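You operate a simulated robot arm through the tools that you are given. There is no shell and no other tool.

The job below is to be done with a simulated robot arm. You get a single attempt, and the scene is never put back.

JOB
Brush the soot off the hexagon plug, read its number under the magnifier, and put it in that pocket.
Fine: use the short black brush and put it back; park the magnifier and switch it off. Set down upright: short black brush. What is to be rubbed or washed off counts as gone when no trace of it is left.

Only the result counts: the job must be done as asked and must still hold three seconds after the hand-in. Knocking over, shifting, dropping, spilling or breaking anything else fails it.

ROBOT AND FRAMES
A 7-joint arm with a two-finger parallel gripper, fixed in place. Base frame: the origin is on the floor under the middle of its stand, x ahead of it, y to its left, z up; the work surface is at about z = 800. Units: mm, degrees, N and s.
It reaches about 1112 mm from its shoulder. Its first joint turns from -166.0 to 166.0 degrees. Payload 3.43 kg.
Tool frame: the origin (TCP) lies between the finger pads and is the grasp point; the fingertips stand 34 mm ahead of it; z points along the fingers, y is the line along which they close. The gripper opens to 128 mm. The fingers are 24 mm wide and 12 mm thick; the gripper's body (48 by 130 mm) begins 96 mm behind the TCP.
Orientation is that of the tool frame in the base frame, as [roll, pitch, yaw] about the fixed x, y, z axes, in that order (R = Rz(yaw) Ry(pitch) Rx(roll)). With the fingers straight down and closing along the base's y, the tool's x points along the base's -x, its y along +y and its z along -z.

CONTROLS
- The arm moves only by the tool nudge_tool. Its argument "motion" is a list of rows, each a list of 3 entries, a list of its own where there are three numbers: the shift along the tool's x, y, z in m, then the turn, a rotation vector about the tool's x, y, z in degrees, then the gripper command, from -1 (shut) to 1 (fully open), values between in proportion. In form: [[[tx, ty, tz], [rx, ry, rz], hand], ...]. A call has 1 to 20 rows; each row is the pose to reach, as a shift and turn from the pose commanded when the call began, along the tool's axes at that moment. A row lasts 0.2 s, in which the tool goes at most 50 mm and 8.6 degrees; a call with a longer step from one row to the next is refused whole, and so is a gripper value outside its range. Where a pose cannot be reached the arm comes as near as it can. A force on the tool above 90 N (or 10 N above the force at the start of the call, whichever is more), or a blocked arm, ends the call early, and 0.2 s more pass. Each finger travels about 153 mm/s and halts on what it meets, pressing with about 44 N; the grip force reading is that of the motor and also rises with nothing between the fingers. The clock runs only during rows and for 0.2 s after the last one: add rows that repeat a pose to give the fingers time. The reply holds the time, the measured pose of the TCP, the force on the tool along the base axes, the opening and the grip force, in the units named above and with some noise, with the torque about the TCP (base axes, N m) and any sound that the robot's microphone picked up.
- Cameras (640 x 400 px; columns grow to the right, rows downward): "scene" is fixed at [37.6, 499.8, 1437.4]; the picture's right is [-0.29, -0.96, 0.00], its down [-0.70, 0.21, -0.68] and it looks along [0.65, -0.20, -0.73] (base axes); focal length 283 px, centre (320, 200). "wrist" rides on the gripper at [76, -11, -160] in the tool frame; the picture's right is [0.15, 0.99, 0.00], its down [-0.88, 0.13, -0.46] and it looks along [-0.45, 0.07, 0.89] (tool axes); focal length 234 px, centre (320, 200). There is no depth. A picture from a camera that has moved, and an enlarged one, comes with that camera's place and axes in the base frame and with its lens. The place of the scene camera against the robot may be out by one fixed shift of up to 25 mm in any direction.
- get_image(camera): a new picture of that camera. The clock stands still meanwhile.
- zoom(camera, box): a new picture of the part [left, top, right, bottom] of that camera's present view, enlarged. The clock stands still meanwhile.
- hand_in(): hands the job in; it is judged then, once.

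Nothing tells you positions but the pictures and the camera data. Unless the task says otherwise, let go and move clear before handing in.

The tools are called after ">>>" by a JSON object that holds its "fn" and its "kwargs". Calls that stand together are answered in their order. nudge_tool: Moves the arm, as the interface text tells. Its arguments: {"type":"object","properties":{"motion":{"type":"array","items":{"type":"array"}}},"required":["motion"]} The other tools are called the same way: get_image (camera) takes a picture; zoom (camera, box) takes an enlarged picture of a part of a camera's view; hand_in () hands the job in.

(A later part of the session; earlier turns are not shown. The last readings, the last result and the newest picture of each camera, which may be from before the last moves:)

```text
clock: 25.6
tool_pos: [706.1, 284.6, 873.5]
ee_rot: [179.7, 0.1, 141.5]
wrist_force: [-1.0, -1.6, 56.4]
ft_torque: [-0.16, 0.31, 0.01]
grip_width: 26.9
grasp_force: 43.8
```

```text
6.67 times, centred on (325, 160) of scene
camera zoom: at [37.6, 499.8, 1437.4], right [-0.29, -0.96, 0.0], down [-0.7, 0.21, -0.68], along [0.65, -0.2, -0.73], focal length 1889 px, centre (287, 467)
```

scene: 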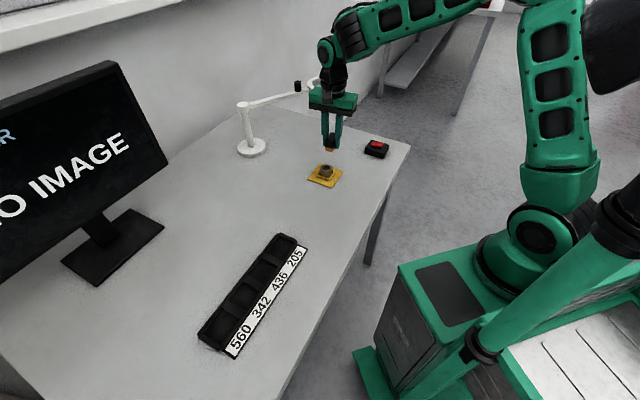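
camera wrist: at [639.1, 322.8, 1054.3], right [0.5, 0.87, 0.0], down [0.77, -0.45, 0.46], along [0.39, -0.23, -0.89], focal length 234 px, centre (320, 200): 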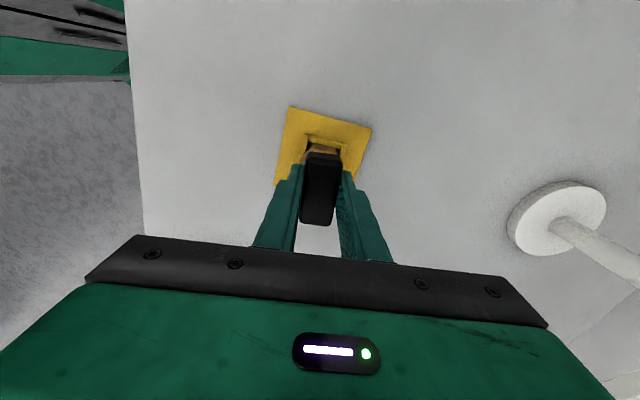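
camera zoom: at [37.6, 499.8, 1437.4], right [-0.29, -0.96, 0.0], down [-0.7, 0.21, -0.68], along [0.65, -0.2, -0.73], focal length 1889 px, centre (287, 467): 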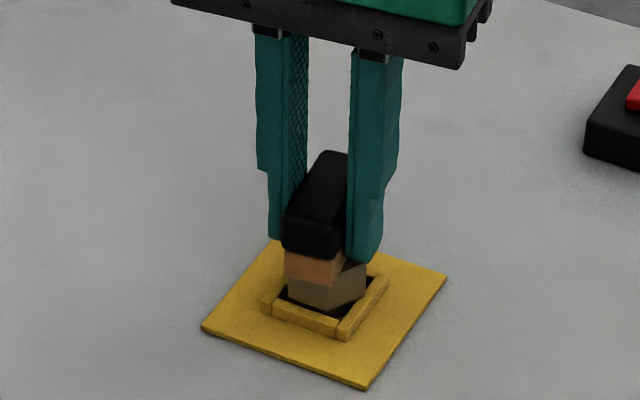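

Contact came at TCP z about 875.5 and I am now pressing too hard (56 N). I'll back off 3 mm to a light press of roughly 10 N and do gentle strokes along and across.

>>> {"fn": "nudge_tool", "kwargs": {"motion": [[[0, 0, -0.0015], [0, 0, 0], -1], [[0, 0, -0.0028], [0, 0, 0], -1], [[0.006, 0, -0.0028], [0, 0, 0], -1], [[0.012, 0, -0.0028], [0, 0, 0], -1], [[0.006, 0, -0.0028], [0, 0, 0], -1], [[0, 0, -0.0028], [0, 0, 0], -1], [[-0.006, 0, -0.0028], [0, 0, 0], -1], [[-0.012, 0, -0.0028], [0, 0, 0], -1], [[-0.006, 0, -0.0028], [0, 0, 0], -1], [[0, 0, -0.0028], [0, 0, 0], -1]]}}

>>> {"fn": "zoom", "kwargs": {"camera": "scene", "box": [300, 130, 350, 190]}}

>>> {"fn": "get_image", "kwargs": {"camera": "wrist"}}

```text
clock: 27.8
tool_pos: [706.5, 282.6, 874.5]
ee_rot: [179.9, 0.2, 141.5]
wrist_force: [4.9, -4.8, 14.9]
ft_torque: [-0.23, -0.19, -0.02]
grip_width: 27.0
grasp_force: 43.9
```

```text
6.67 times, centred on (325, 160) of scene
camera zoom: at [37.6, 499.8, 1437.4], right [-0.29, -0.96, 0.0], down [-0.7, 0.21, -0.68], along [0.65, -0.2, -0.73], focal length 1889 px, centre (287, 467)
```

zoom: 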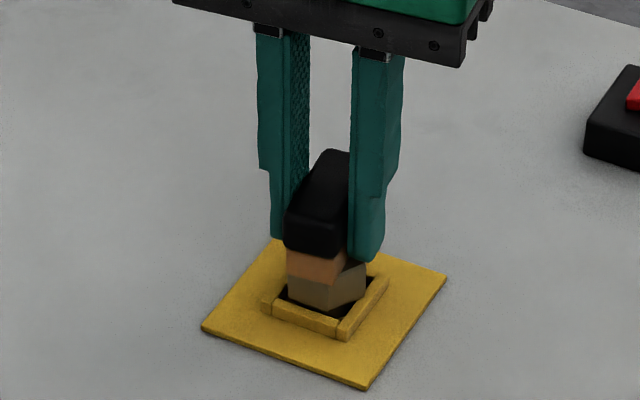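

```text
taken
camera wrist: at [639.6, 322.5, 1032.8], right [0.5, 0.86, 0.0], down [0.77, -0.45, 0.46], along [0.39, -0.23, -0.89], focal length 234 px, centre (320, 200)
```

wrist: 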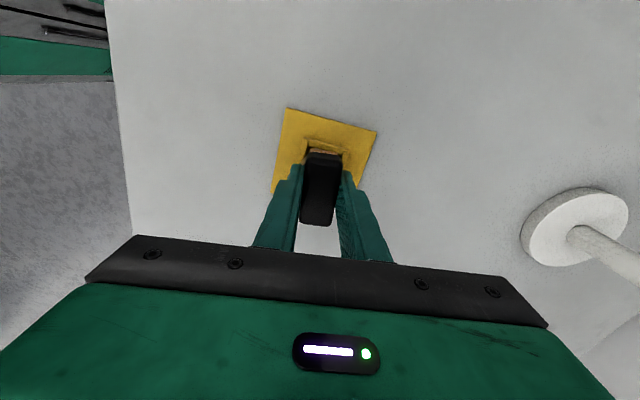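

Force is about 15 N down with a little drag, the jig stays put. Now a few strokes across (tool y) and some diagonal ones.

>>> {"fn": "nudge_tool", "kwargs": {"motion": [[[0, 0.005, -0.0003], [0, 0, 0], -1], [[0, 0.011, -0.0003], [0, 0, 0], -1], [[0, 0.005, -0.0003], [0, 0, 0], -1], [[0, -0.001, -0.0003], [0, 0, 0], -1], [[0, -0.007, -0.0003], [0, 0, 0], -1], [[0, -0.012, -0.0003], [0, 0, 0], -1], [[0, -0.006, -0.0003], [0, 0, 0], -1], [[0, 0, -0.0003], [0, 0, 0], -1], [[0, 0.006, -0.0003], [0, 0, 0], -1], [[0, 0.011, -0.0003], [0, 0, 0], -1], [[0, 0.005, -0.0003], [0, 0, 0], -1], [[0, -0.001, -0.0003], [0, 0, 0], -1], [[0, -0.007, -0.0003], [0, 0, 0], -1], [[0, -0.012, -0.0003], [0, 0, 0], -1], [[0, -0.006, -0.0003], [0, 0, 0], -1], [[0, 0, -0.0003], [0, 0, 0], -1]]}}

>>> {"fn": "nudge_tool", "kwargs": {"motion": [[[0.006, 0.004, 0], [0, 0, 0], -1], [[0.012, 0.008, 0], [0, 0, 0], -1], [[0.006, 0.004, 0], [0, 0, 0], -1], [[0, 0, 0], [0, 0, 0], -1], [[-0.006, -0.004, 0], [0, 0, 0], -1], [[-0.012, -0.008, 0], [0, 0, 0], -1], [[-0.006, -0.004, 0], [0, 0, 0], -1], [[0, 0, 0], [0, 0, 0], -1], [[0.006, -0.004, 0], [0, 0, 0], -1], [[0.012, -0.008, 0], [0, 0, 0], -1], [[0.006, -0.004, 0], [0, 0, 0], -1], [[0, 0, 0], [0, 0, 0], -1], [[-0.006, 0.004, 0], [0, 0, 0], -1], [[-0.012, 0.008, 0], [0, 0, 0], -1], [[-0.006, 0.004, 0], [0, 0, 0], -1], [[0, 0, 0], [0, 0, 0], -1]]}}

```text
clock: 31.2
tool_pos: [706.4, 284.0, 873.5]
ee_rot: [180.0, -0.1, 141.5]
wrist_force: [-1.4, 0.3, 2.6]
ft_torque: [0.01, 0.09, 0.03]
grip_width: 26.9
grasp_force: 44.0
```

```text
clock: 34.6
tool_pos: [706.5, 283.8, 874.6]
ee_rot: [179.9, 0.0, 141.5]
wrist_force: [0.0, -0.3, -0.6]
ft_torque: [-0.03, 0.03, -0.01]
grip_width: 26.7
grasp_force: 43.8
```

The press has faded to nothing, so I'll lift and move back to the viewing spot to inspect the plug top.

>>> {"fn": "nudge_tool", "kwargs": {"motion": [[[0, 0, -0.008], [0, 0, 0], -1], [[0, 0, -0.02], [0, 0, 0], -1], [[0, 0, -0.035], [0, 0, 0], -1], [[-0.01, 0, -0.04], [0, 0, 0], -1], [[-0.03, 0.001, -0.04], [0, 0, 0], -1], [[-0.05, 0.003, -0.04], [0, 0, 0], -1], [[-0.055, 0.003, -0.04], [0, 0, 0], -1], [[-0.055, 0.003, -0.04], [0, 0, 0], -1]]}}

>>> {"fn": "zoom", "kwargs": {"camera": "wrist", "box": [260, 35, 390, 165]}}

>>> {"fn": "zoom", "kwargs": {"camera": "wrist", "box": [300, 75, 356, 130]}}

>>> {"fn": "zoom", "kwargs": {"camera": "scene", "box": [290, 100, 370, 190]}}

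```text
clock: 36.4
tool_pos: [752.0, 252.3, 914.0]
ee_rot: [-179.9, 0.0, 141.5]
wrist_force: [-0.4, 0.3, -1.0]
ft_torque: [-0.01, -0.02, 0.02]
grip_width: 26.9
grasp_force: 44.0
```

```text
3.08 times, centred on (325, 100) of wrist
camera zoom: at [684.7, 290.5, 1072.9], right [0.5, 0.87, 0.0], down [0.77, -0.45, 0.46], along [0.39, -0.23, -0.89], focal length 720 px, centre (305, 508)
```

zoom: 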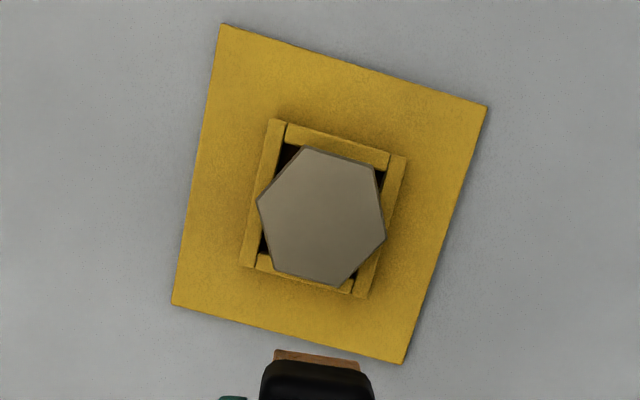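

```text
7.27 times, centred on (328, 102) of wrist
camera zoom: at [684.7, 290.5, 1072.9], right [0.5, 0.87, 0.0], down [0.77, -0.45, 0.46], along [0.39, -0.23, -0.89], focal length 1703 px, centre (262, 909)
```

zoom: 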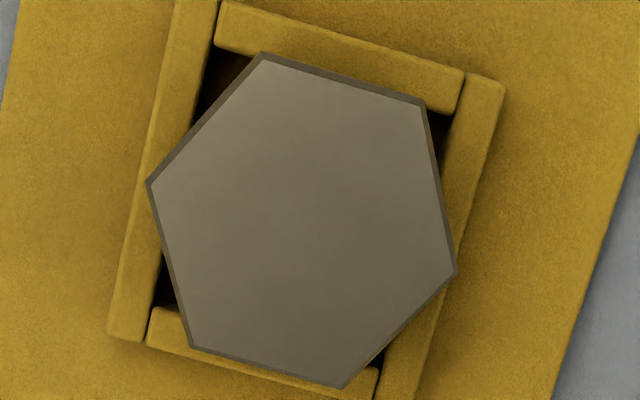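

```text
4.44 times, centred on (330, 145) of scene
camera zoom: at [37.6, 499.8, 1437.4], right [-0.29, -0.96, 0.0], down [-0.7, 0.21, -0.68], along [0.65, -0.2, -0.73], focal length 1260 px, centre (276, 444)
```

zoom: 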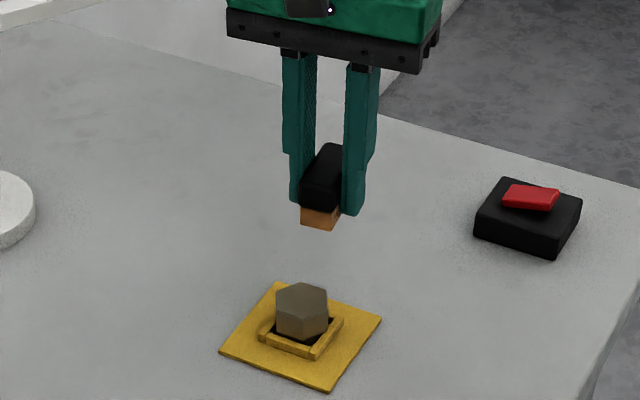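

All the soot is gone and the plug and jig are unmoved; no number shows without the magnifier. Now I'll carry the brush back to its original place (centre about (662, 470), angle about 136.5°).

>>> {"fn": "nudge_tool", "kwargs": {"motion": [[[0.012, 0.006, 0], [0, 0, 0], -1], [[0.04, 0.022, 0], [0, 0, 1], -1], [[0.07, 0.039, 0], [0, 0, 2], -1], [[0.1, 0.056, 0], [0, 0, 3], -1], [[0.13, 0.072, 0], [0, 0, 4], -1], [[0.16, 0.089, 0], [0, 0, 5], -1], [[0.188, 0.1045, 0], [0, 0, 5], -1], [[0.202, 0.112, 0], [0, 0, 5], -1], [[0.2061, 0.1146, 0], [0, 0, 5], -1], [[0.2061, 0.1146, 0], [0, 0, 5], -1]]}}

>>> {"fn": "zoom", "kwargs": {"camera": "scene", "box": [220, 110, 330, 210]}}

```text
clock: 38.6
tool_pos: [660.8, 470.0, 914.5]
ee_rot: [-179.9, 0.0, 136.5]
wrist_force: [0.0, 0.1, -1.7]
ft_torque: [-0.01, 0.0, -0.05]
grip_width: 26.8
grasp_force: 43.6
```

```text
4.00 times, centred on (275, 160) of scene
camera zoom: at [37.6, 499.8, 1437.4], right [-0.29, -0.96, 0.0], down [-0.7, 0.21, -0.68], along [0.65, -0.2, -0.73], focal length 1134 px, centre (500, 360)
```

zoom: 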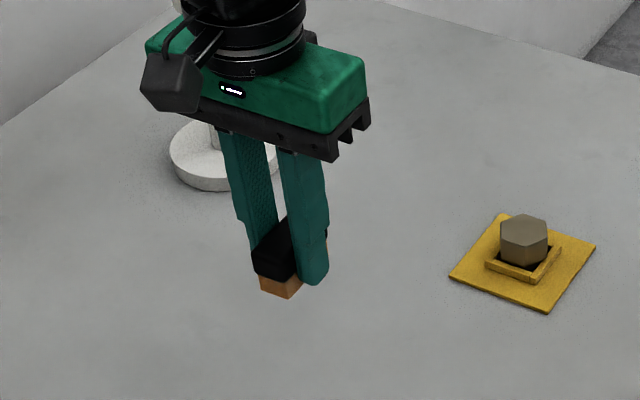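

The brush is right above its original spot. Lowering to just above the table.

>>> {"fn": "nudge_tool", "kwargs": {"motion": [[[0, 0, 0.01], [0, 0, 0], -1], [[0, 0, 0.025], [0, 0, 0], -1], [[0, 0, 0.04], [0, 0, 0], -1], [[0, 0, 0.054], [0, 0, 0], -1], [[0, 0, 0.064], [0, 0, 0], -1], [[0, 0, 0.07], [0, 0, 0], -1], [[0, 0, 0.071], [0, 0, 0], -1], [[0, 0, 0.071], [0, 0, 0], -1]]}}

>>> {"fn": "nudge_tool", "kwargs": {"motion": [[[0, 0, 0.0015], [0, 0, 0], -1], [[0, 0, 0.0015], [0, 0, 0], -1]]}}

>>> {"fn": "zoom", "kwargs": {"camera": "scene", "box": [230, 140, 310, 210]}}

```text
clock: 40.4
tool_pos: [662.3, 469.4, 843.4]
ee_rot: [180.0, 0.0, 136.5]
wrist_force: [0.0, -0.2, 0.3]
ft_torque: [-0.02, -0.05, 0.01]
grip_width: 26.7
grasp_force: 43.5
```

```text
clock: 41.0
tool_pos: [660.6, 470.0, 841.1]
ee_rot: [180.0, 0.1, 136.5]
wrist_force: [0.1, -0.4, -0.6]
ft_torque: [-0.02, 0.01, -0.04]
grip_width: 26.9
grasp_force: 43.9
```

```text
5.71 times, centred on (270, 175) of scene
camera zoom: at [37.6, 499.8, 1437.4], right [-0.29, -0.96, 0.0], down [-0.7, 0.21, -0.68], along [0.65, -0.2, -0.73], focal length 1619 px, centre (606, 343)
```

zoom: 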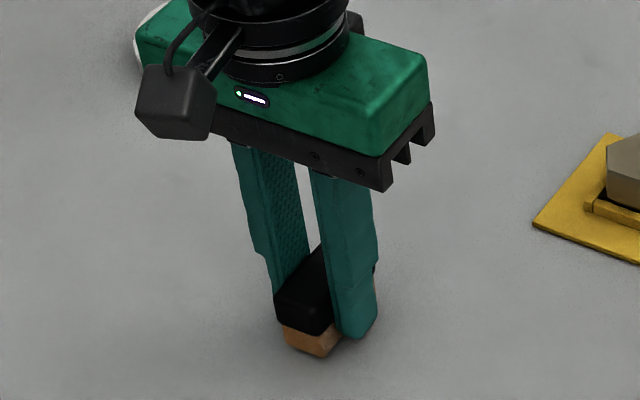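

No contact yet at TCP z about 841.5. Stepping down 1 mm at a time until the table is felt.

>>> {"fn": "nudge_tool", "kwargs": {"motion": [[[0, 0, 0.0012], [0, 0, 0], -1], [[0, 0, 0.0012], [0, 0, 0], -1]]}}

>>> {"fn": "nudge_tool", "kwargs": {"motion": [[[0, 0, 0.0012], [0, 0, 0], -1], [[0, 0, 0.0012], [0, 0, 0], -1]]}}

>>> {"fn": "nudge_tool", "kwargs": {"motion": [[[0, 0, 0.001], [0, 0, 0], -1], [[0, 0, 0.001], [0, 0, 0], -1]]}}

```text
clock: 41.6
tool_pos: [661.7, 470.2, 840.6]
ee_rot: [179.9, -0.1, 136.5]
wrist_force: [0.4, 0.1, 0.0]
ft_torque: [-0.01, 0.04, 0.02]
grip_width: 26.7
grasp_force: 43.8
```

```text
clock: 42.2
tool_pos: [662.1, 469.5, 839.8]
ee_rot: [-179.9, -0.1, 136.5]
wrist_force: [0.9, 0.1, -1.0]
ft_torque: [0.02, -0.01, 0.0]
grip_width: 26.5
grasp_force: 44.1
```

```text
clock: 42.8
tool_pos: [661.4, 470.0, 838.7]
ee_rot: [180.0, -0.1, 136.5]
wrist_force: [-0.6, -0.4, -0.2]
ft_torque: [-0.02, -0.01, -0.02]
grip_width: 26.8
grasp_force: 43.8
```

Still free at 838.7. Continuing with 1 mm steps.

>>> {"fn": "nudge_tool", "kwargs": {"motion": [[[0, 0, 0.001], [0, 0, 0], -1], [[0, 0, 0.001], [0, 0, 0], -1]]}}

>>> {"fn": "nudge_tool", "kwargs": {"motion": [[[0, 0, 0.001], [0, 0, 0], -1], [[0, 0, 0.001], [0, 0, 0], -1]]}}

>>> {"fn": "zoom", "kwargs": {"camera": "scene", "box": [230, 140, 310, 210]}}

```text
clock: 43.4
tool_pos: [661.6, 469.8, 837.4]
ee_rot: [-180.0, -0.1, 136.5]
wrist_force: [0.0, -0.6, 8.9]
ft_torque: [0.15, 0.19, 0.03]
grip_width: 27.0
grasp_force: 44.3
```

```text
clock: 44.0
tool_pos: [661.2, 469.7, 838.5]
ee_rot: [179.8, 0.0, 136.5]
wrist_force: [0.2, -1.8, 25.4]
ft_torque: [0.03, 0.16, -0.02]
grip_width: 26.9
grasp_force: 44.0
```

```text
5.71 times, centred on (270, 175) of scene
camera zoom: at [37.6, 499.8, 1437.4], right [-0.29, -0.96, 0.0], down [-0.7, 0.21, -0.68], along [0.65, -0.2, -0.73], focal length 1619 px, centre (606, 343)
```

zoom: 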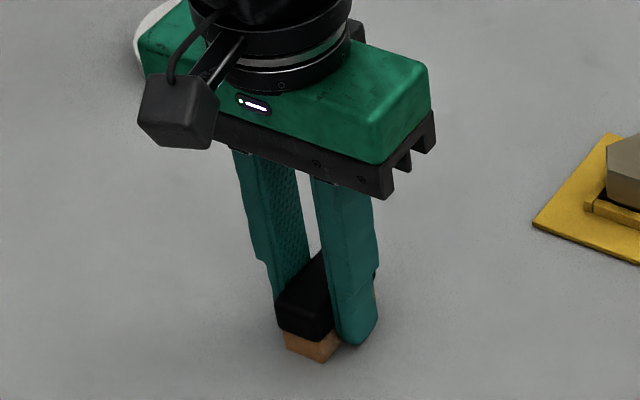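

The brush rests on the table (25 N). I'll ease off 1 mm and open the fingers slowly, then lift clear.

>>> {"fn": "nudge_tool", "kwargs": {"motion": [[[0, 0, -0.001], [0, 0, 0], -1], [[0, 0, -0.001], [0, 0, 0], -0.5], [[0, 0, -0.001], [0, 0, 0], -0.3], [[0, 0, -0.001], [0, 0, 0], 0], [[0, 0, -0.001], [0, 0, 0], 0.1], [[0, 0, -0.001], [0, 0, 0], 0.1]]}}

>>> {"fn": "zoom", "kwargs": {"camera": "wrist", "box": [220, 125, 420, 250]}}

```text
clock: 45.4
tool_pos: [661.0, 469.9, 837.8]
ee_rot: [180.0, 0.0, 136.5]
wrist_force: [0.5, -1.0, -0.6]
ft_torque: [-0.02, -0.01, -0.01]
grip_width: 70.3
grasp_force: 0.0
```

```text
3.20 times, centred on (320, 188) of wrist
camera zoom: at [598.0, 514.9, 995.8], right [0.57, 0.82, 0.0], down [0.73, -0.51, 0.46], along [0.37, -0.26, -0.89], focal length 749 px, centre (320, 240)
```

zoom: 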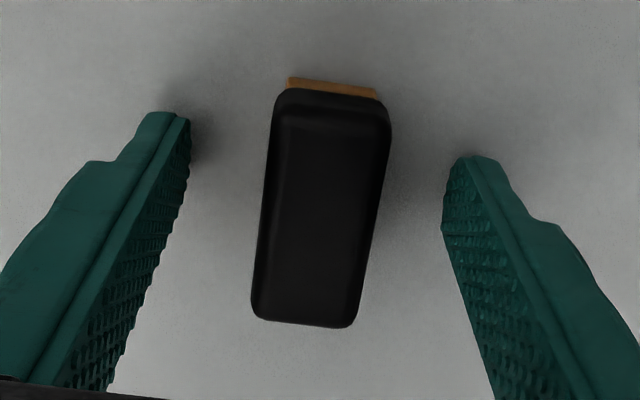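

The brush stands upright between the open fingers. I'll rise straight up and verify its pose with the scene camera against the original picture.

>>> {"fn": "nudge_tool", "kwargs": {"motion": [[[0, 0, -0.02], [0, 0, 0], 0.1], [[0, 0, -0.06], [0, 0, 0], 0.1], [[0, 0, -0.1], [0, 0, 0], 0.1], [[0, 0, -0.14], [0, 0, 0], 0.1], [[0, 0, -0.162], [0, 0, 0], 0.1], [[0, 0, -0.162], [0, 0, 0], 0.1]]}}

>>> {"fn": "zoom", "kwargs": {"camera": "scene", "box": [240, 160, 310, 210]}}

>>> {"fn": "get_image", "kwargs": {"camera": "wrist"}}

```text
clock: 46.8
tool_pos: [660.6, 471.0, 999.5]
ee_rot: [-180.0, 0.0, 136.5]
wrist_force: [-0.2, -0.1, -0.5]
ft_torque: [-0.01, 0.01, 0.01]
grip_width: 70.3
grasp_force: 0.2
```

```text
8.00 times, centred on (275, 185) of scene
camera zoom: at [37.6, 499.8, 1437.4], right [-0.29, -0.96, 0.0], down [-0.7, 0.21, -0.68], along [0.65, -0.2, -0.73], focal length 2267 px, centre (680, 320)
```

zoom: 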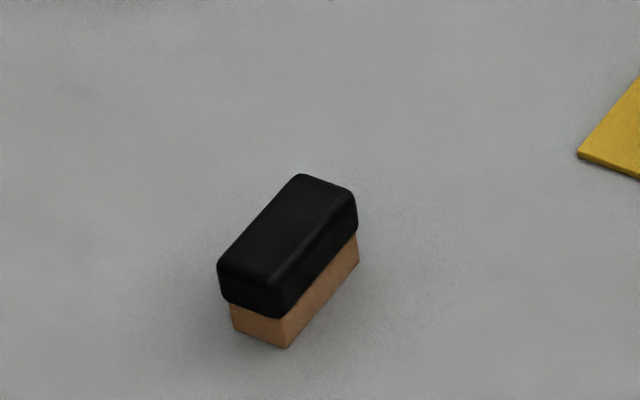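

```text
taken
camera wrist: at [597.5, 516.2, 1158.2], right [0.57, 0.82, 0.0], down [0.73, -0.51, 0.46], along [0.37, -0.26, -0.89], focal length 234 px, centre (320, 200)
```

wrist: 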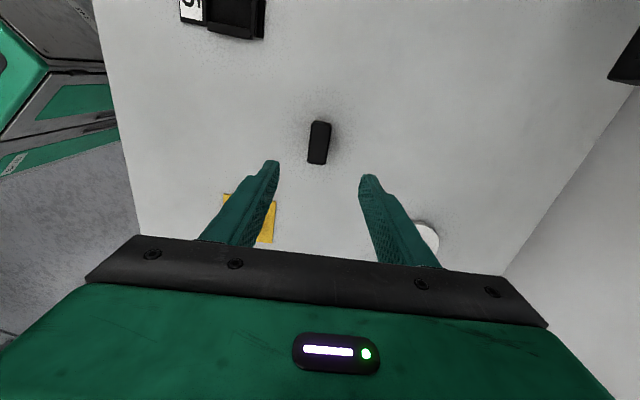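

The brush is back within about 2 mm of its original pose, upright. Now I'll study the magnifier and the red switch from the scene camera.

>>> {"fn": "zoom", "kwargs": {"camera": "scene", "box": [285, 65, 345, 105]}}

>>> {"fn": "zoom", "kwargs": {"camera": "scene", "box": [355, 130, 395, 165]}}

>>> {"fn": "zoom", "kwargs": {"camera": "scene", "box": [225, 65, 355, 165]}}

```text
10.00 times, centred on (315, 85) of scene
camera zoom: at [37.6, 499.8, 1437.4], right [-0.29, -0.96, 0.0], down [-0.7, 0.21, -0.68], along [0.65, -0.2, -0.73], focal length 2834 px, centre (370, 1350)
```

zoom: 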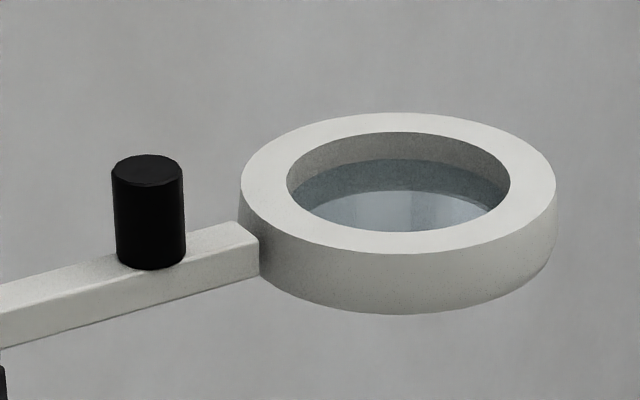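

```text
11.43 times, centred on (375, 148) of scene
camera zoom: at [37.6, 499.8, 1437.4], right [-0.29, -0.96, 0.0], down [-0.7, 0.21, -0.68], along [0.65, -0.2, -0.73], focal length 3239 px, centre (-309, 800)
```

zoom: 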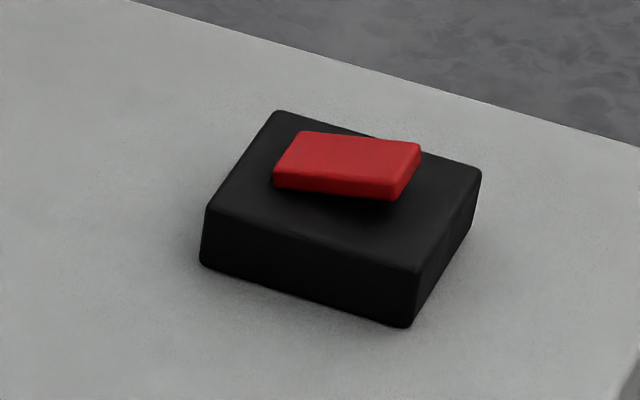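

```text
4.00 times, centred on (290, 115) of scene
camera zoom: at [37.6, 499.8, 1437.4], right [-0.29, -0.96, 0.0], down [-0.7, 0.21, -0.68], along [0.65, -0.2, -0.73], focal length 1134 px, centre (440, 540)
```

zoom: 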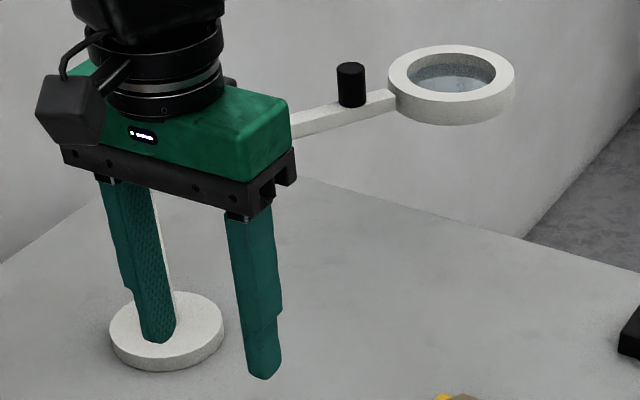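

The red piece is a rocker: its right-hand end (towards −y) stands up, the other end is pressed down. The magnifier seems parked over the table's far side. I'll move above the switch for a close look.

>>> {"fn": "nudge_tool", "kwargs": {"motion": [[[-0.0305, -0.022, 0], [0, 0, -4.35], 0.1], [[-0.061, -0.044, 0], [0, 0, -8.7], 0.1], [[-0.0917, -0.066, 0], [0, 0, -13.05], 0.1], [[-0.1222, -0.088, 0], [0, 0, -17.4], 0.1], [[-0.1528, -0.11, 0], [0, 0, -21.75], 0.1], [[-0.1833, -0.132, 0], [0, 0, -26.1], 0.1], [[-0.2139, -0.154, 0], [0, 0, -30.45], 0.1], [[-0.2444, -0.176, 0], [0, 0, -34.8], 0.1], [[-0.275, -0.198, 0], [0, 0, -39.15], 0.1], [[-0.3055, -0.2202, 0], [0, 0, -43.5], 0.1], [[-0.3055, -0.2202, 0], [0, 0, -43.5], 0.1]]}}

>>> {"fn": "get_image", "kwargs": {"camera": "wrist"}}

>>> {"fn": "get_image", "kwargs": {"camera": "scene"}}

```text
clock: 49.2
tool_pos: [731.2, 100.5, 1000.3]
ee_rot: [-180.0, 0.0, -179.9]
wrist_force: [0.7, 0.5, -0.1]
ft_torque: [-0.02, -0.02, 0.01]
grip_width: 70.2
grasp_force: 0.1
```

```text
taken
camera wrist: at [654.9, 89.6, 1158.9], right [-0.15, 0.99, 0.0], down [0.88, 0.13, 0.46], along [0.45, 0.07, -0.89], focal length 234 px, centre (320, 200)
```

wrist: 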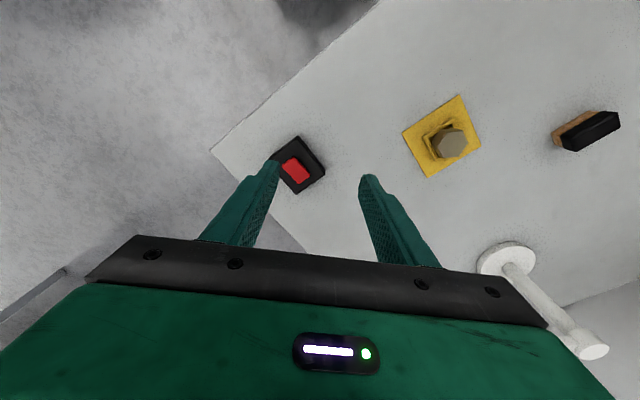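

```text
taken
```

scene: 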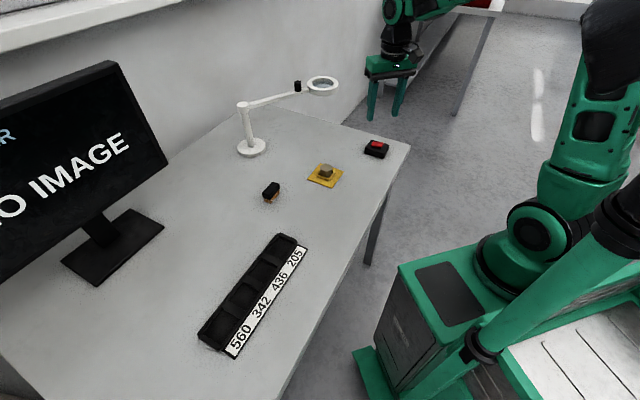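

>>> {"fn": "zoom", "kwargs": {"camera": "wrist", "box": [250, 120, 350, 210]}}

>>> {"fn": "zoom", "kwargs": {"camera": "scene", "box": [225, 60, 425, 185]}}

```text
4.44 times, centred on (300, 165) of wrist
camera zoom: at [654.9, 89.6, 1158.9], right [-0.15, 0.99, 0.0], down [0.88, 0.13, 0.46], along [0.45, 0.07, -0.89], focal length 1041 px, centre (409, 356)
```

zoom: 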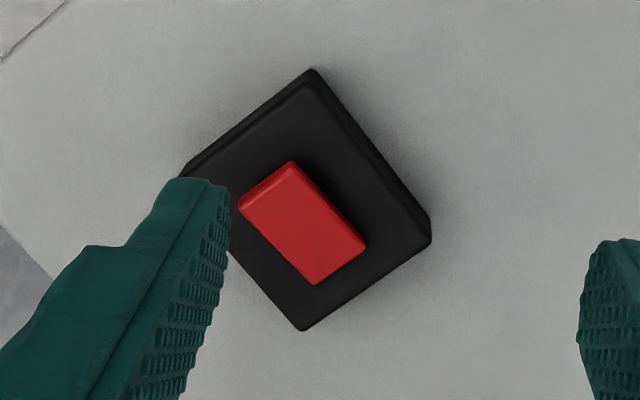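

```text
3.20 times, centred on (325, 122) of scene
camera zoom: at [37.6, 499.8, 1437.4], right [-0.29, -0.96, 0.0], down [-0.7, 0.21, -0.68], along [0.65, -0.2, -0.73], focal length 907 px, centre (304, 448)
```

zoom: 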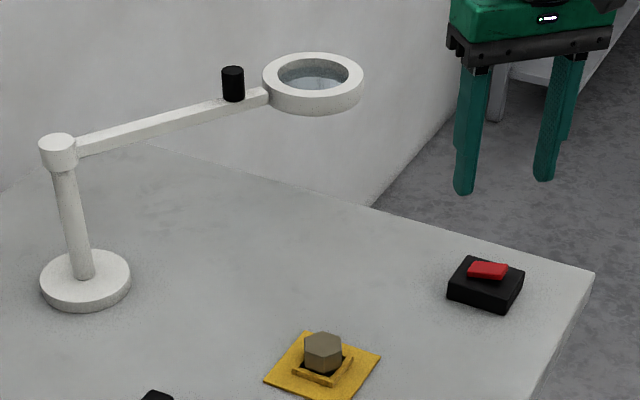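

The rocker centre is about (777, 72); its raised end is the −x,−y end near (768, 62), top around z = 835. I'll close the fingers, turn to line up with the rocker and come down above that raised end.

>>> {"fn": "nudge_tool", "kwargs": {"motion": [[[-0.006, -0.0065, 0.01], [0, 0, 7.18], -1], [[-0.012, -0.013, 0.03], [0, 0, 14.37], -1], [[-0.018, -0.0195, 0.05], [0, 0, 21.55], -1], [[-0.024, -0.026, 0.07], [0, 0, 28.73], -1], [[-0.03, -0.0325, 0.09], [0, 0, 35.9], -1], [[-0.0358, -0.039, 0.1], [0, 0, 43.1], -1], [[-0.0358, -0.039, 0.1], [0, 0, 43.1], -1]]}}

>>> {"fn": "get_image", "kwargs": {"camera": "wrist"}}

>>> {"fn": "zoom", "kwargs": {"camera": "wrist", "box": [260, 130, 380, 230]}}

>>> {"fn": "zoom", "kwargs": {"camera": "scene", "box": [330, 90, 420, 170]}}

```text
clock: 50.8
tool_pos: [767.8, 61.3, 899.0]
ee_rot: [-179.9, 0.1, 136.9]
wrist_force: [-0.5, 0.4, 0.1]
ft_torque: [0.05, 0.01, -0.02]
grip_width: 0.0
grasp_force: 32.7
```

```text
taken
camera wrist: at [703.4, 105.5, 1058.1], right [0.57, 0.82, 0.0], down [0.73, -0.51, 0.46], along [0.37, -0.26, -0.89], focal length 234 px, centre (320, 200)
```

wrist: 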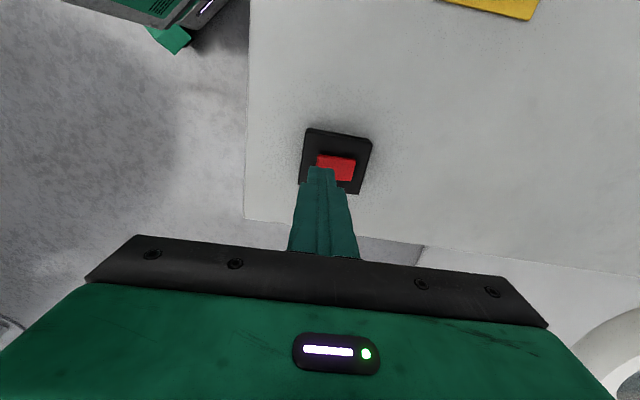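

```text
4.00 times, centred on (320, 180) of wrist
camera zoom: at [703.4, 105.5, 1058.1], right [0.57, 0.82, 0.0], down [0.73, -0.51, 0.46], along [0.37, -0.26, -0.89], focal length 937 px, centre (320, 280)
```

zoom: 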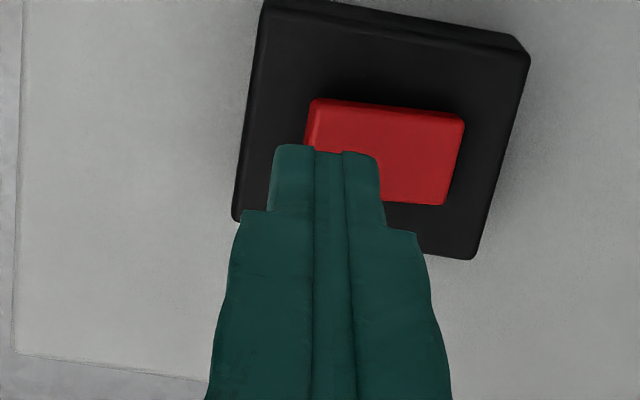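

```text
5.00 times, centred on (375, 130) of scene
camera zoom: at [37.6, 499.8, 1437.4], right [-0.29, -0.96, 0.0], down [-0.7, 0.21, -0.68], along [0.65, -0.2, -0.73], focal length 1417 px, centre (45, 550)
```

zoom: 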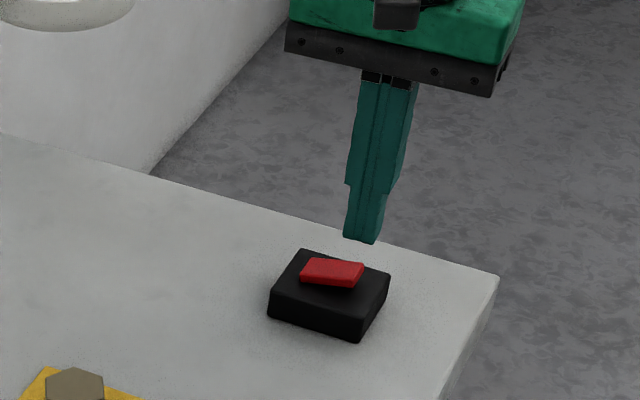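

The closed fingertips sit over the raised end, clear of the rocker's pivot. Going down to just above it, then pressing in small steps while watching force and sound.

>>> {"fn": "nudge_tool", "kwargs": {"motion": [[[0, 0, 0.01], [0, 0, 0], -1], [[0, 0, 0.02], [0, 0, 0], -1], [[0, 0, 0.024], [0, 0, 0], -1], [[0, 0, 0.024], [0, 0, 0], -1]]}}

>>> {"fn": "nudge_tool", "kwargs": {"motion": [[[0, 0, 0.0015], [0, 0, 0], -1], [[0, 0, 0.003], [0, 0, 0], -1]]}}

>>> {"fn": "zoom", "kwargs": {"camera": "scene", "box": [350, 110, 410, 170]}}

```text
clock: 51.8
tool_pos: [767.2, 61.0, 875.3]
ee_rot: [-179.9, 0.0, 136.9]
wrist_force: [-0.2, -0.3, -0.4]
ft_torque: [-0.02, 0.01, -0.02]
grip_width: 0.0
grasp_force: 32.9
```

```text
clock: 52.4
tool_pos: [767.6, 61.5, 872.7]
ee_rot: [-179.9, 0.1, 136.9]
wrist_force: [-0.9, -1.0, 0.6]
ft_torque: [-0.06, -0.01, -0.01]
grip_width: 0.0
grasp_force: 33.0
```

```text
6.67 times, centred on (380, 140) of scene
camera zoom: at [37.6, 499.8, 1437.4], right [-0.29, -0.96, 0.0], down [-0.7, 0.21, -0.68], along [0.65, -0.2, -0.73], focal length 1889 px, centre (-80, 600)
```

zoom: 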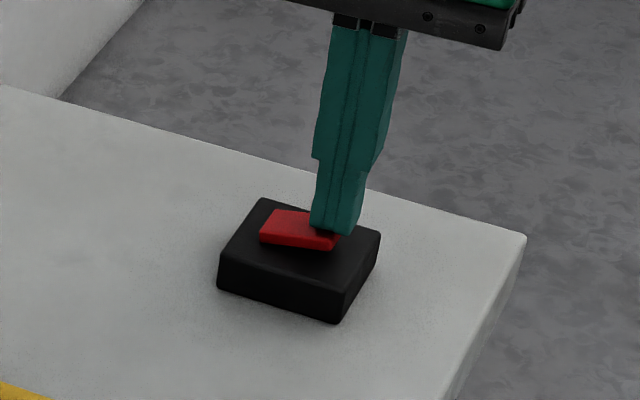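

The tips are right over the raised end, almost touching. Pressing in 1 mm steps.

>>> {"fn": "nudge_tool", "kwargs": {"motion": [[[0, 0, 0.0015], [0, 0, 0], -1], [[0, 0, 0.0015], [0, 0, 0], -1]]}}

>>> {"fn": "nudge_tool", "kwargs": {"motion": [[[0, 0, 0.0015], [0, 0, 0], -1], [[0, 0, 0.0015], [0, 0, 0], -1]]}}

>>> {"fn": "nudge_tool", "kwargs": {"motion": [[[0, 0, 0.0015], [0, 0, 0], -1], [[0, 0, 0.0015], [0, 0, 0], -1]]}}

>>> {"fn": "zoom", "kwargs": {"camera": "scene", "box": [350, 110, 410, 170]}}

```text
clock: 53.0
tool_pos: [768.3, 61.1, 872.0]
ee_rot: [180.0, 0.1, 136.8]
wrist_force: [-0.4, -0.2, 1.2]
ft_torque: [-0.03, -0.01, 0.02]
grip_width: 0.1
grasp_force: 33.2
```

```text
clock: 53.6
tool_pos: [767.4, 62.5, 869.7]
ee_rot: [-180.0, 0.1, 136.9]
wrist_force: [0.0, 1.0, 0.2]
ft_torque: [0.02, -0.01, 0.0]
grip_width: 0.3
grasp_force: 33.0
```

```text
clock: 54.2
tool_pos: [766.7, 61.2, 867.8]
ee_rot: [-179.9, 0.0, 137.0]
wrist_force: [-3.9, -5.9, 4.9]
ft_torque: [-0.2, 0.05, -0.07]
grip_width: 0.0
grasp_force: 33.0
heard: click
```

```text
6.67 times, centred on (380, 140) of scene
camera zoom: at [37.6, 499.8, 1437.4], right [-0.29, -0.96, 0.0], down [-0.7, 0.21, -0.68], along [0.65, -0.2, -0.73], focal length 1889 px, centre (-80, 600)
```

zoom: 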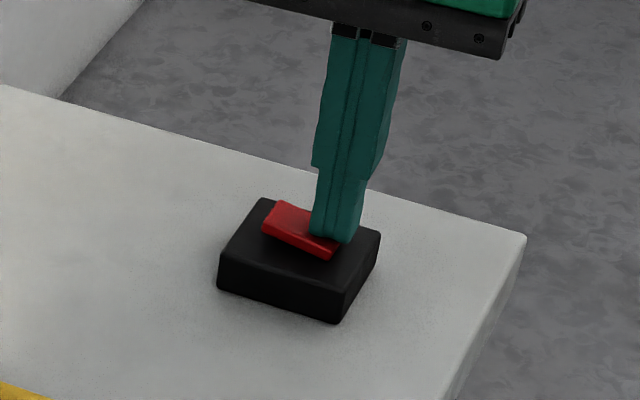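

A click was heard and the rocker has flipped. I'll rise clear and check whether the magnifier is lit.

>>> {"fn": "nudge_tool", "kwargs": {"motion": [[[0, 0, -0.01], [0, 0, 0], -1], [[0, 0, -0.04], [0, 0, 0], -1], [[0, 0, -0.08], [0, 0, 0], -1], [[0, 0, -0.12], [0, 0, 0], -1], [[0, 0, -0.13], [0, 0, 0], -1]]}}

>>> {"fn": "get_image", "kwargs": {"camera": "scene"}}

>>> {"fn": "zoom", "kwargs": {"camera": "scene", "box": [225, 60, 425, 185]}}

>>> {"fn": "get_image", "kwargs": {"camera": "wrist"}}

```text
clock: 55.4
tool_pos: [766.7, 60.6, 998.5]
ee_rot: [-179.9, 0.0, 136.9]
wrist_force: [-0.8, 0.1, 0.0]
ft_torque: [-0.03, 0.06, 0.01]
grip_width: 0.0
grasp_force: 33.5
```

```text
taken
```

scene: 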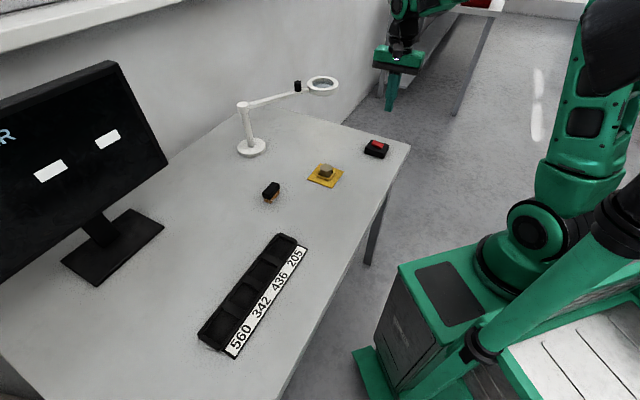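

```text
3.20 times, centred on (325, 122) of scene
camera zoom: at [37.6, 499.8, 1437.4], right [-0.29, -0.96, 0.0], down [-0.7, 0.21, -0.68], along [0.65, -0.2, -0.73], focal length 907 px, centre (304, 448)
```

zoom: 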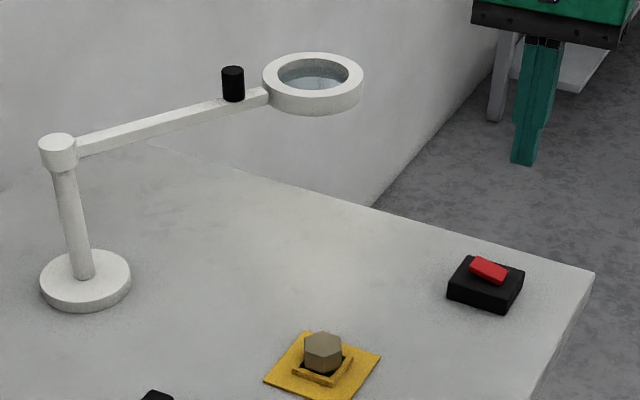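

```text
taken
camera wrist: at [703.8, 105.3, 1156.8], right [0.57, 0.82, 0.0], down [0.73, -0.51, 0.46], along [0.37, -0.26, -0.89], focal length 234 px, centre (320, 200)
```

wrist: 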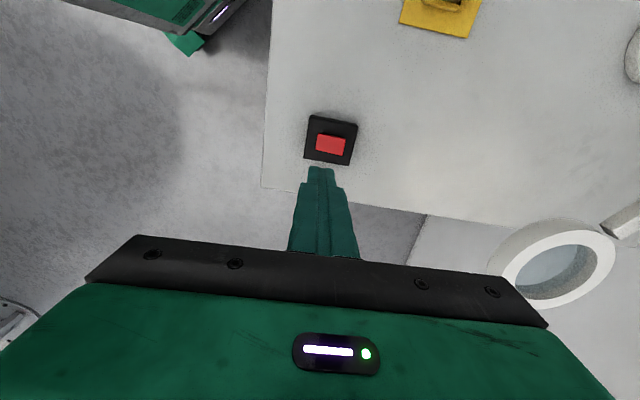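

The monitor changed from "NO IMAGE" to "– –", so the magnifier is on and its reading will appear on that monitor. Next I must swing the lens over the plug by its black knob (about (967, 306), z 978–1015). I'll turn to face it and tilt the hand, since it's beyond reach with fingers straight down.

>>> {"fn": "nudge_tool", "kwargs": {"motion": [[[0.018, 0.006, -0.01], [0, 0, -7.73], -0.3], [[0.037, 0.012, -0.02], [0, 0, -15.46], -0.3], [[0.056, 0.018, -0.03], [0, 0, -23.2], -0.3], [[0.075, 0.024, -0.04], [0, 0, -30.9], -0.3], [[0.094, 0.03, -0.05], [0, 0, -38.65], -0.3], [[0.113, 0.036, -0.0515], [0, 0, -46.4], -0.3], [[0.1303, 0.0416, -0.0515], [0, 0, -54.1], -0.3], [[0.1303, 0.0416, -0.0515], [0, 0, -54.1], -0.3]]}}

>>> {"fn": "get_image", "kwargs": {"camera": "wrist"}}

```text
clock: 57.2
tool_pos: [700.7, 179.8, 1049.3]
ee_rot: [180.0, 0.0, -168.9]
wrist_force: [0.4, 0.1, -0.8]
ft_torque: [0.02, 0.01, 0.01]
grip_width: 45.0
grasp_force: 0.0
```

```text
taken
camera wrist: at [627.9, 155.4, 1208.4], right [-0.33, 0.94, 0.0], down [0.84, 0.3, 0.46], along [0.43, 0.15, -0.89], focal length 234 px, centre (320, 200)
```

wrist: 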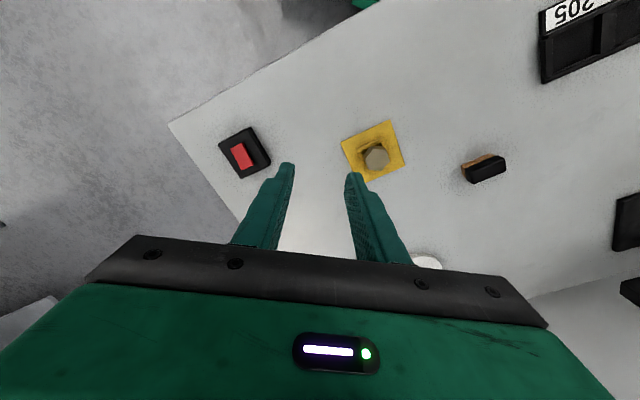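

Now tilting the fingers forward by 50° in place, high above the table.

>>> {"fn": "nudge_tool", "kwargs": {"motion": [[[0, 0, 0], [0, -7.15, 0], -0.3], [[0, 0, 0], [0, -14.3, 0], -0.3], [[0, 0, 0], [0, -21.4, 0], -0.3], [[0, 0, 0], [0, -28.6, 0], -0.3], [[0, 0, 0], [0, -35.7, 0], -0.3], [[0, 0, 0], [0, -42.9, 0], -0.3], [[0, 0, 0], [0, -50, 0], -0.3], [[0, 0, 0], [0, -50, 0], -0.3]]}}

>>> {"fn": "get_image", "kwargs": {"camera": "wrist"}}

>>> {"fn": "get_image", "kwargs": {"camera": "scene"}}

```text
clock: 59.0
tool_pos: [701.2, 180.3, 1049.9]
ee_rot: [-180.0, 50.1, -168.8]
wrist_force: [0.1, 0.3, -0.3]
ft_torque: [0.01, -0.02, -0.03]
grip_width: 45.0
grasp_force: 0.0
```

```text
taken
camera wrist: at [534.2, 137.3, 1093.0], right [-0.28, 0.95, -0.11], down [0.19, 0.17, 0.97], along [0.94, 0.25, -0.23], focal length 234 px, centre (320, 200)
```

wrist: 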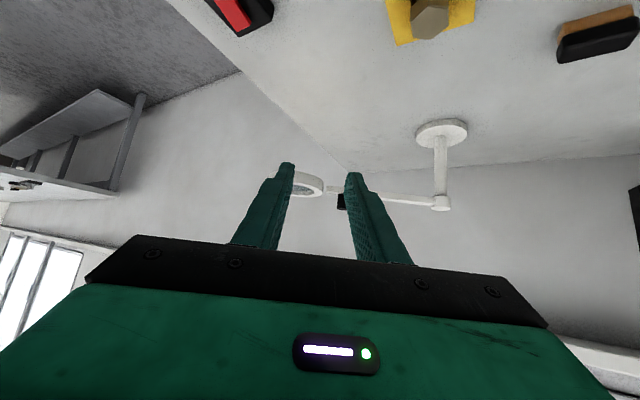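

```text
taken
```

scene: 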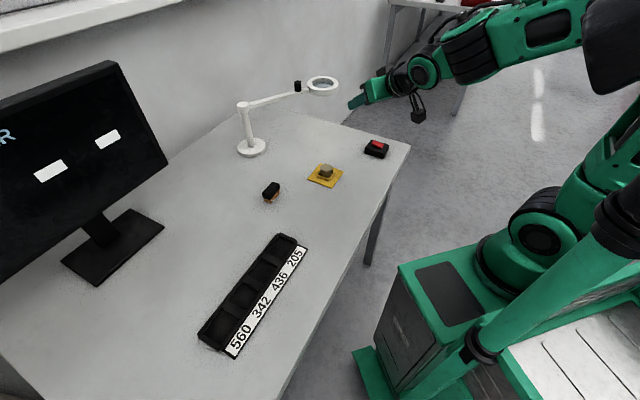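

From this view (upside down) I can see the magnifier's base, post, arm and knob. Enlarging to measure them.

>>> {"fn": "zoom", "kwargs": {"camera": "wrist", "box": [280, 100, 480, 220]}}

>>> {"fn": "zoom", "kwargs": {"camera": "scene", "box": [0, 50, 180, 200]}}

```text
3.20 times, centred on (380, 160) of wrist
camera zoom: at [534.2, 137.3, 1093.0], right [-0.28, 0.95, -0.11], down [0.19, 0.17, 0.97], along [0.94, 0.25, -0.23], focal length 749 px, centre (128, 328)
```

zoom: 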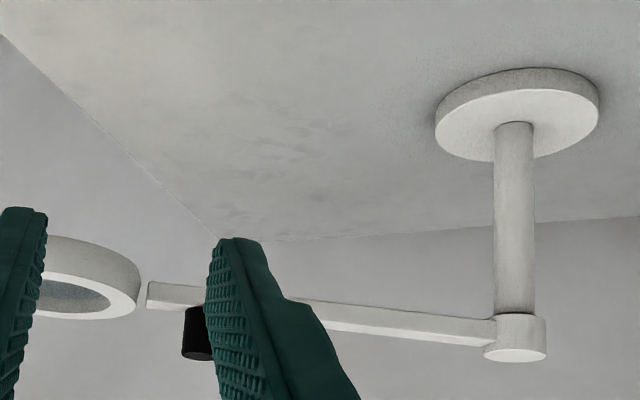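

```text
2.67 times, centred on (90, 125) of scene
camera zoom: at [37.6, 499.8, 1437.4], right [-0.29, -0.96, 0.0], down [-0.7, 0.21, -0.68], along [0.65, -0.2, -0.73], focal length 756 px, centre (933, 400)
```

zoom: 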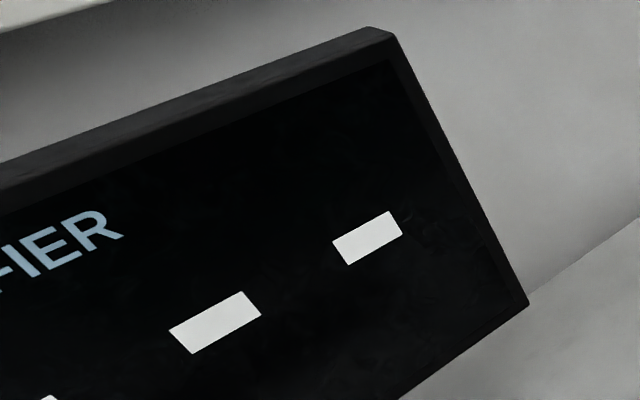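

The post axis is at about (912, 494), the knob at about (957, 299) with its top near z = 1003, and the arm bar's top near z = 970. The lens radius (~294 mm) matches the plug's distance from the post, so it swings by about −58°. Moving to a pre-grasp 80 mm short of the knob.

>>> {"fn": "nudge_tool", "kwargs": {"motion": [[[-0.0216, 0.0111, 0.0242], [0, 0, 0], -0.3], [[-0.0432, 0.0223, 0.0484], [0, 0, 0], -0.3], [[-0.0648, 0.0334, 0.0726], [0, 0, 0], -0.3], [[-0.0865, 0.0445, 0.0968], [0, 0, 0], -0.3], [[-0.1081, 0.0557, 0.121], [0, 0, 0], -0.3], [[-0.1297, 0.0668, 0.1452], [0, 0, 0], -0.3], [[-0.1297, 0.0668, 0.1452], [0, 0, 0], -0.3]]}}

>>> {"fn": "get_image", "kwargs": {"camera": "wrist"}}

>>> {"fn": "get_image", "kwargs": {"camera": "scene"}}

```text
clock: 60.6
tool_pos: [879.5, 281.7, 1055.1]
ee_rot: [-179.9, 50.0, -169.0]
wrist_force: [-0.4, 1.1, 0.0]
ft_torque: [0.02, -0.01, 0.01]
grip_width: 44.8
grasp_force: 0.1
```

```text
taken
camera wrist: at [712.7, 239.2, 1098.6], right [-0.28, 0.95, -0.11], down [0.19, 0.17, 0.97], along [0.94, 0.25, -0.23], focal length 234 px, centre (320, 200)
```

wrist: 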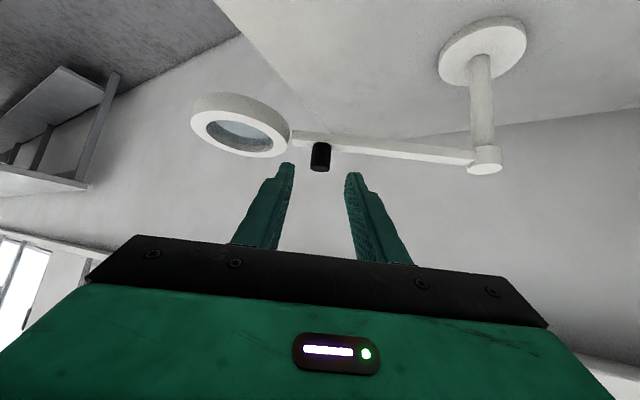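

```text
taken
```

scene: 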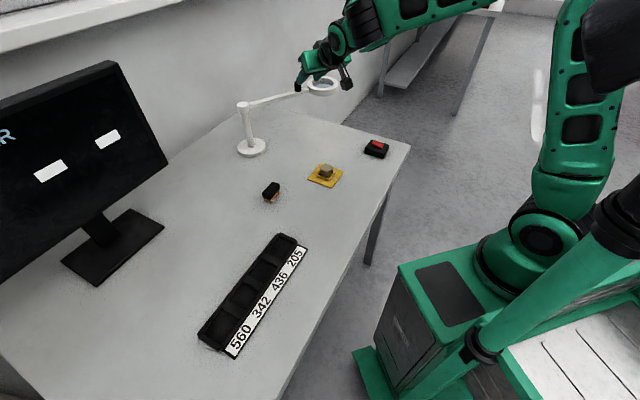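

The pose was reached, and the knob sits between the fingers in the view. Enlarging for precise alignment.

>>> {"fn": "zoom", "kwargs": {"camera": "wrist", "box": [260, 110, 400, 200]}}

>>> {"fn": "zoom", "kwargs": {"camera": "wrist", "box": [180, 10, 540, 190]}}

>>> {"fn": "zoom", "kwargs": {"camera": "scene", "box": [230, 40, 370, 130]}}

```text
4.44 times, centred on (330, 155) of wrist
camera zoom: at [712.7, 239.2, 1098.6], right [-0.28, 0.95, -0.11], down [0.19, 0.17, 0.97], along [0.94, 0.25, -0.23], focal length 1041 px, centre (276, 400)
```

zoom: 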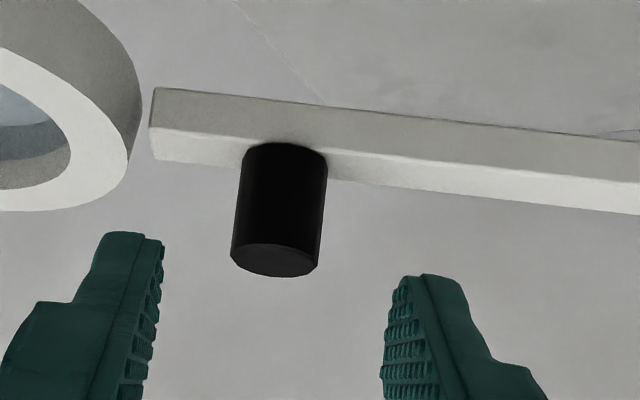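

```text
1.78 times, centred on (360, 100) of wrist
camera zoom: at [712.7, 239.2, 1098.6], right [-0.28, 0.95, -0.11], down [0.19, 0.17, 0.97], along [0.94, 0.25, -0.23], focal length 416 px, centre (249, 378)
```

zoom: 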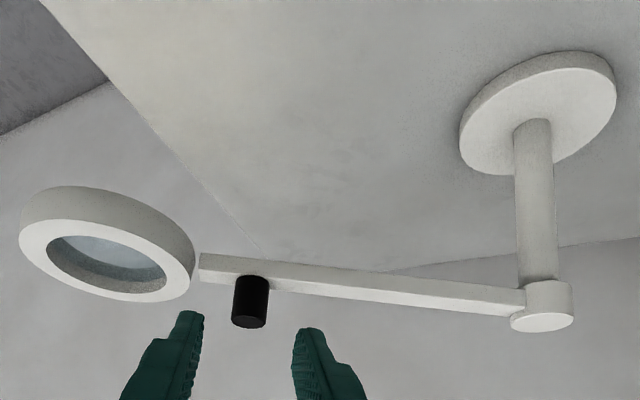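

```text
4.44 times, centred on (300, 85) of scene
camera zoom: at [37.6, 499.8, 1437.4], right [-0.29, -0.96, 0.0], down [-0.7, 0.21, -0.68], along [0.65, -0.2, -0.73], focal length 1260 px, centre (409, 711)
```

zoom: 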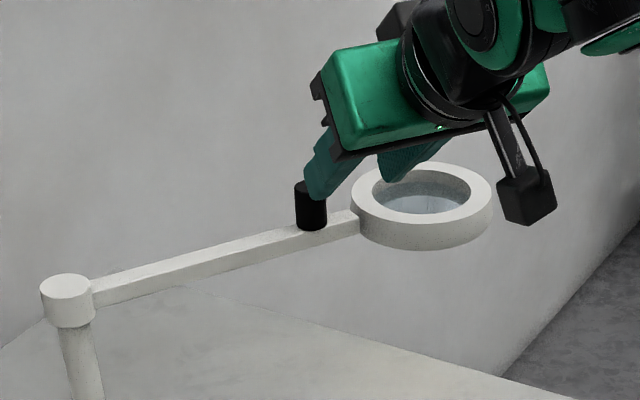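

The knob top centre is at (957, 300, 1003), its base on the bar at z ≈ 975, diameter about 23 mm; the post is near (911, 495). To swing it without straining the post, I'll turn the hand so the fingers straddle the knob across the bar's swing direction and cage it loosely. Rotating the hand by +49° about the vertical.

>>> {"fn": "nudge_tool", "kwargs": {"motion": [[[-0.0031, -0.009, 0.0015], [-5.36, 0, -4.5], -0.3], [[-0.0062, -0.018, 0.003], [-10.7, 0, -9.0], -0.3], [[-0.0093, -0.027, 0.0045], [-16.1, 0, -13.5], -0.3], [[-0.0123, -0.036, 0.006], [-21.4, 0, -18.0], -0.3], [[-0.0154, -0.045, 0.0074], [-26.8, 0, -22.5], -0.3], [[-0.0185, -0.054, 0.0089], [-32.2, 0, -27.0], -0.3], [[-0.0216, -0.063, 0.0104], [-37.5, 0, -31.5], -0.3], [[-0.0216, -0.063, 0.0104], [-37.5, 0, -31.5], -0.3]]}}

>>> {"fn": "get_image", "kwargs": {"camera": "wrist"}}

>>> {"fn": "get_image", "kwargs": {"camera": "scene"}}

```text
clock: 62.4
tool_pos: [912.5, 225.6, 1063.6]
ee_rot: [179.9, 50.0, -119.9]
wrist_force: [0.5, -0.9, 0.0]
ft_torque: [-0.02, 0.02, 0.0]
grip_width: 45.0
grasp_force: 0.1
```

```text
taken
camera wrist: at [836.2, 72.3, 1108.7], right [-0.9, 0.41, -0.11], down [0.0, 0.25, 0.97], along [0.43, 0.88, -0.23], focal length 234 px, centre (320, 200)
```

wrist: 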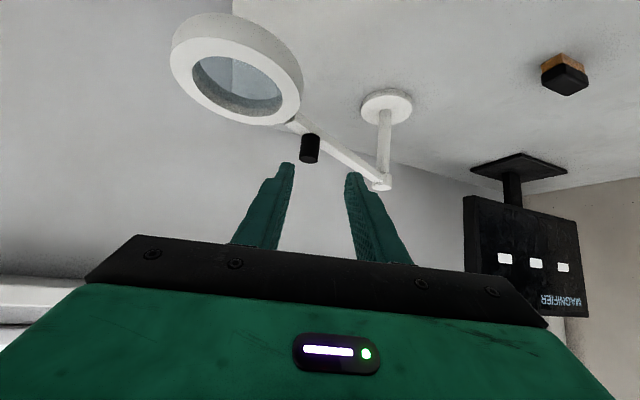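

```text
taken
```

scene: 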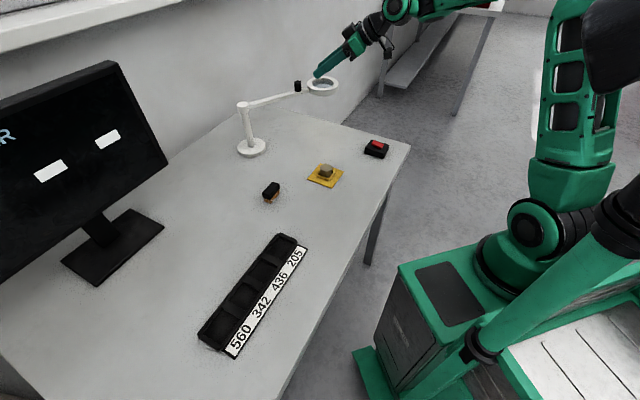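

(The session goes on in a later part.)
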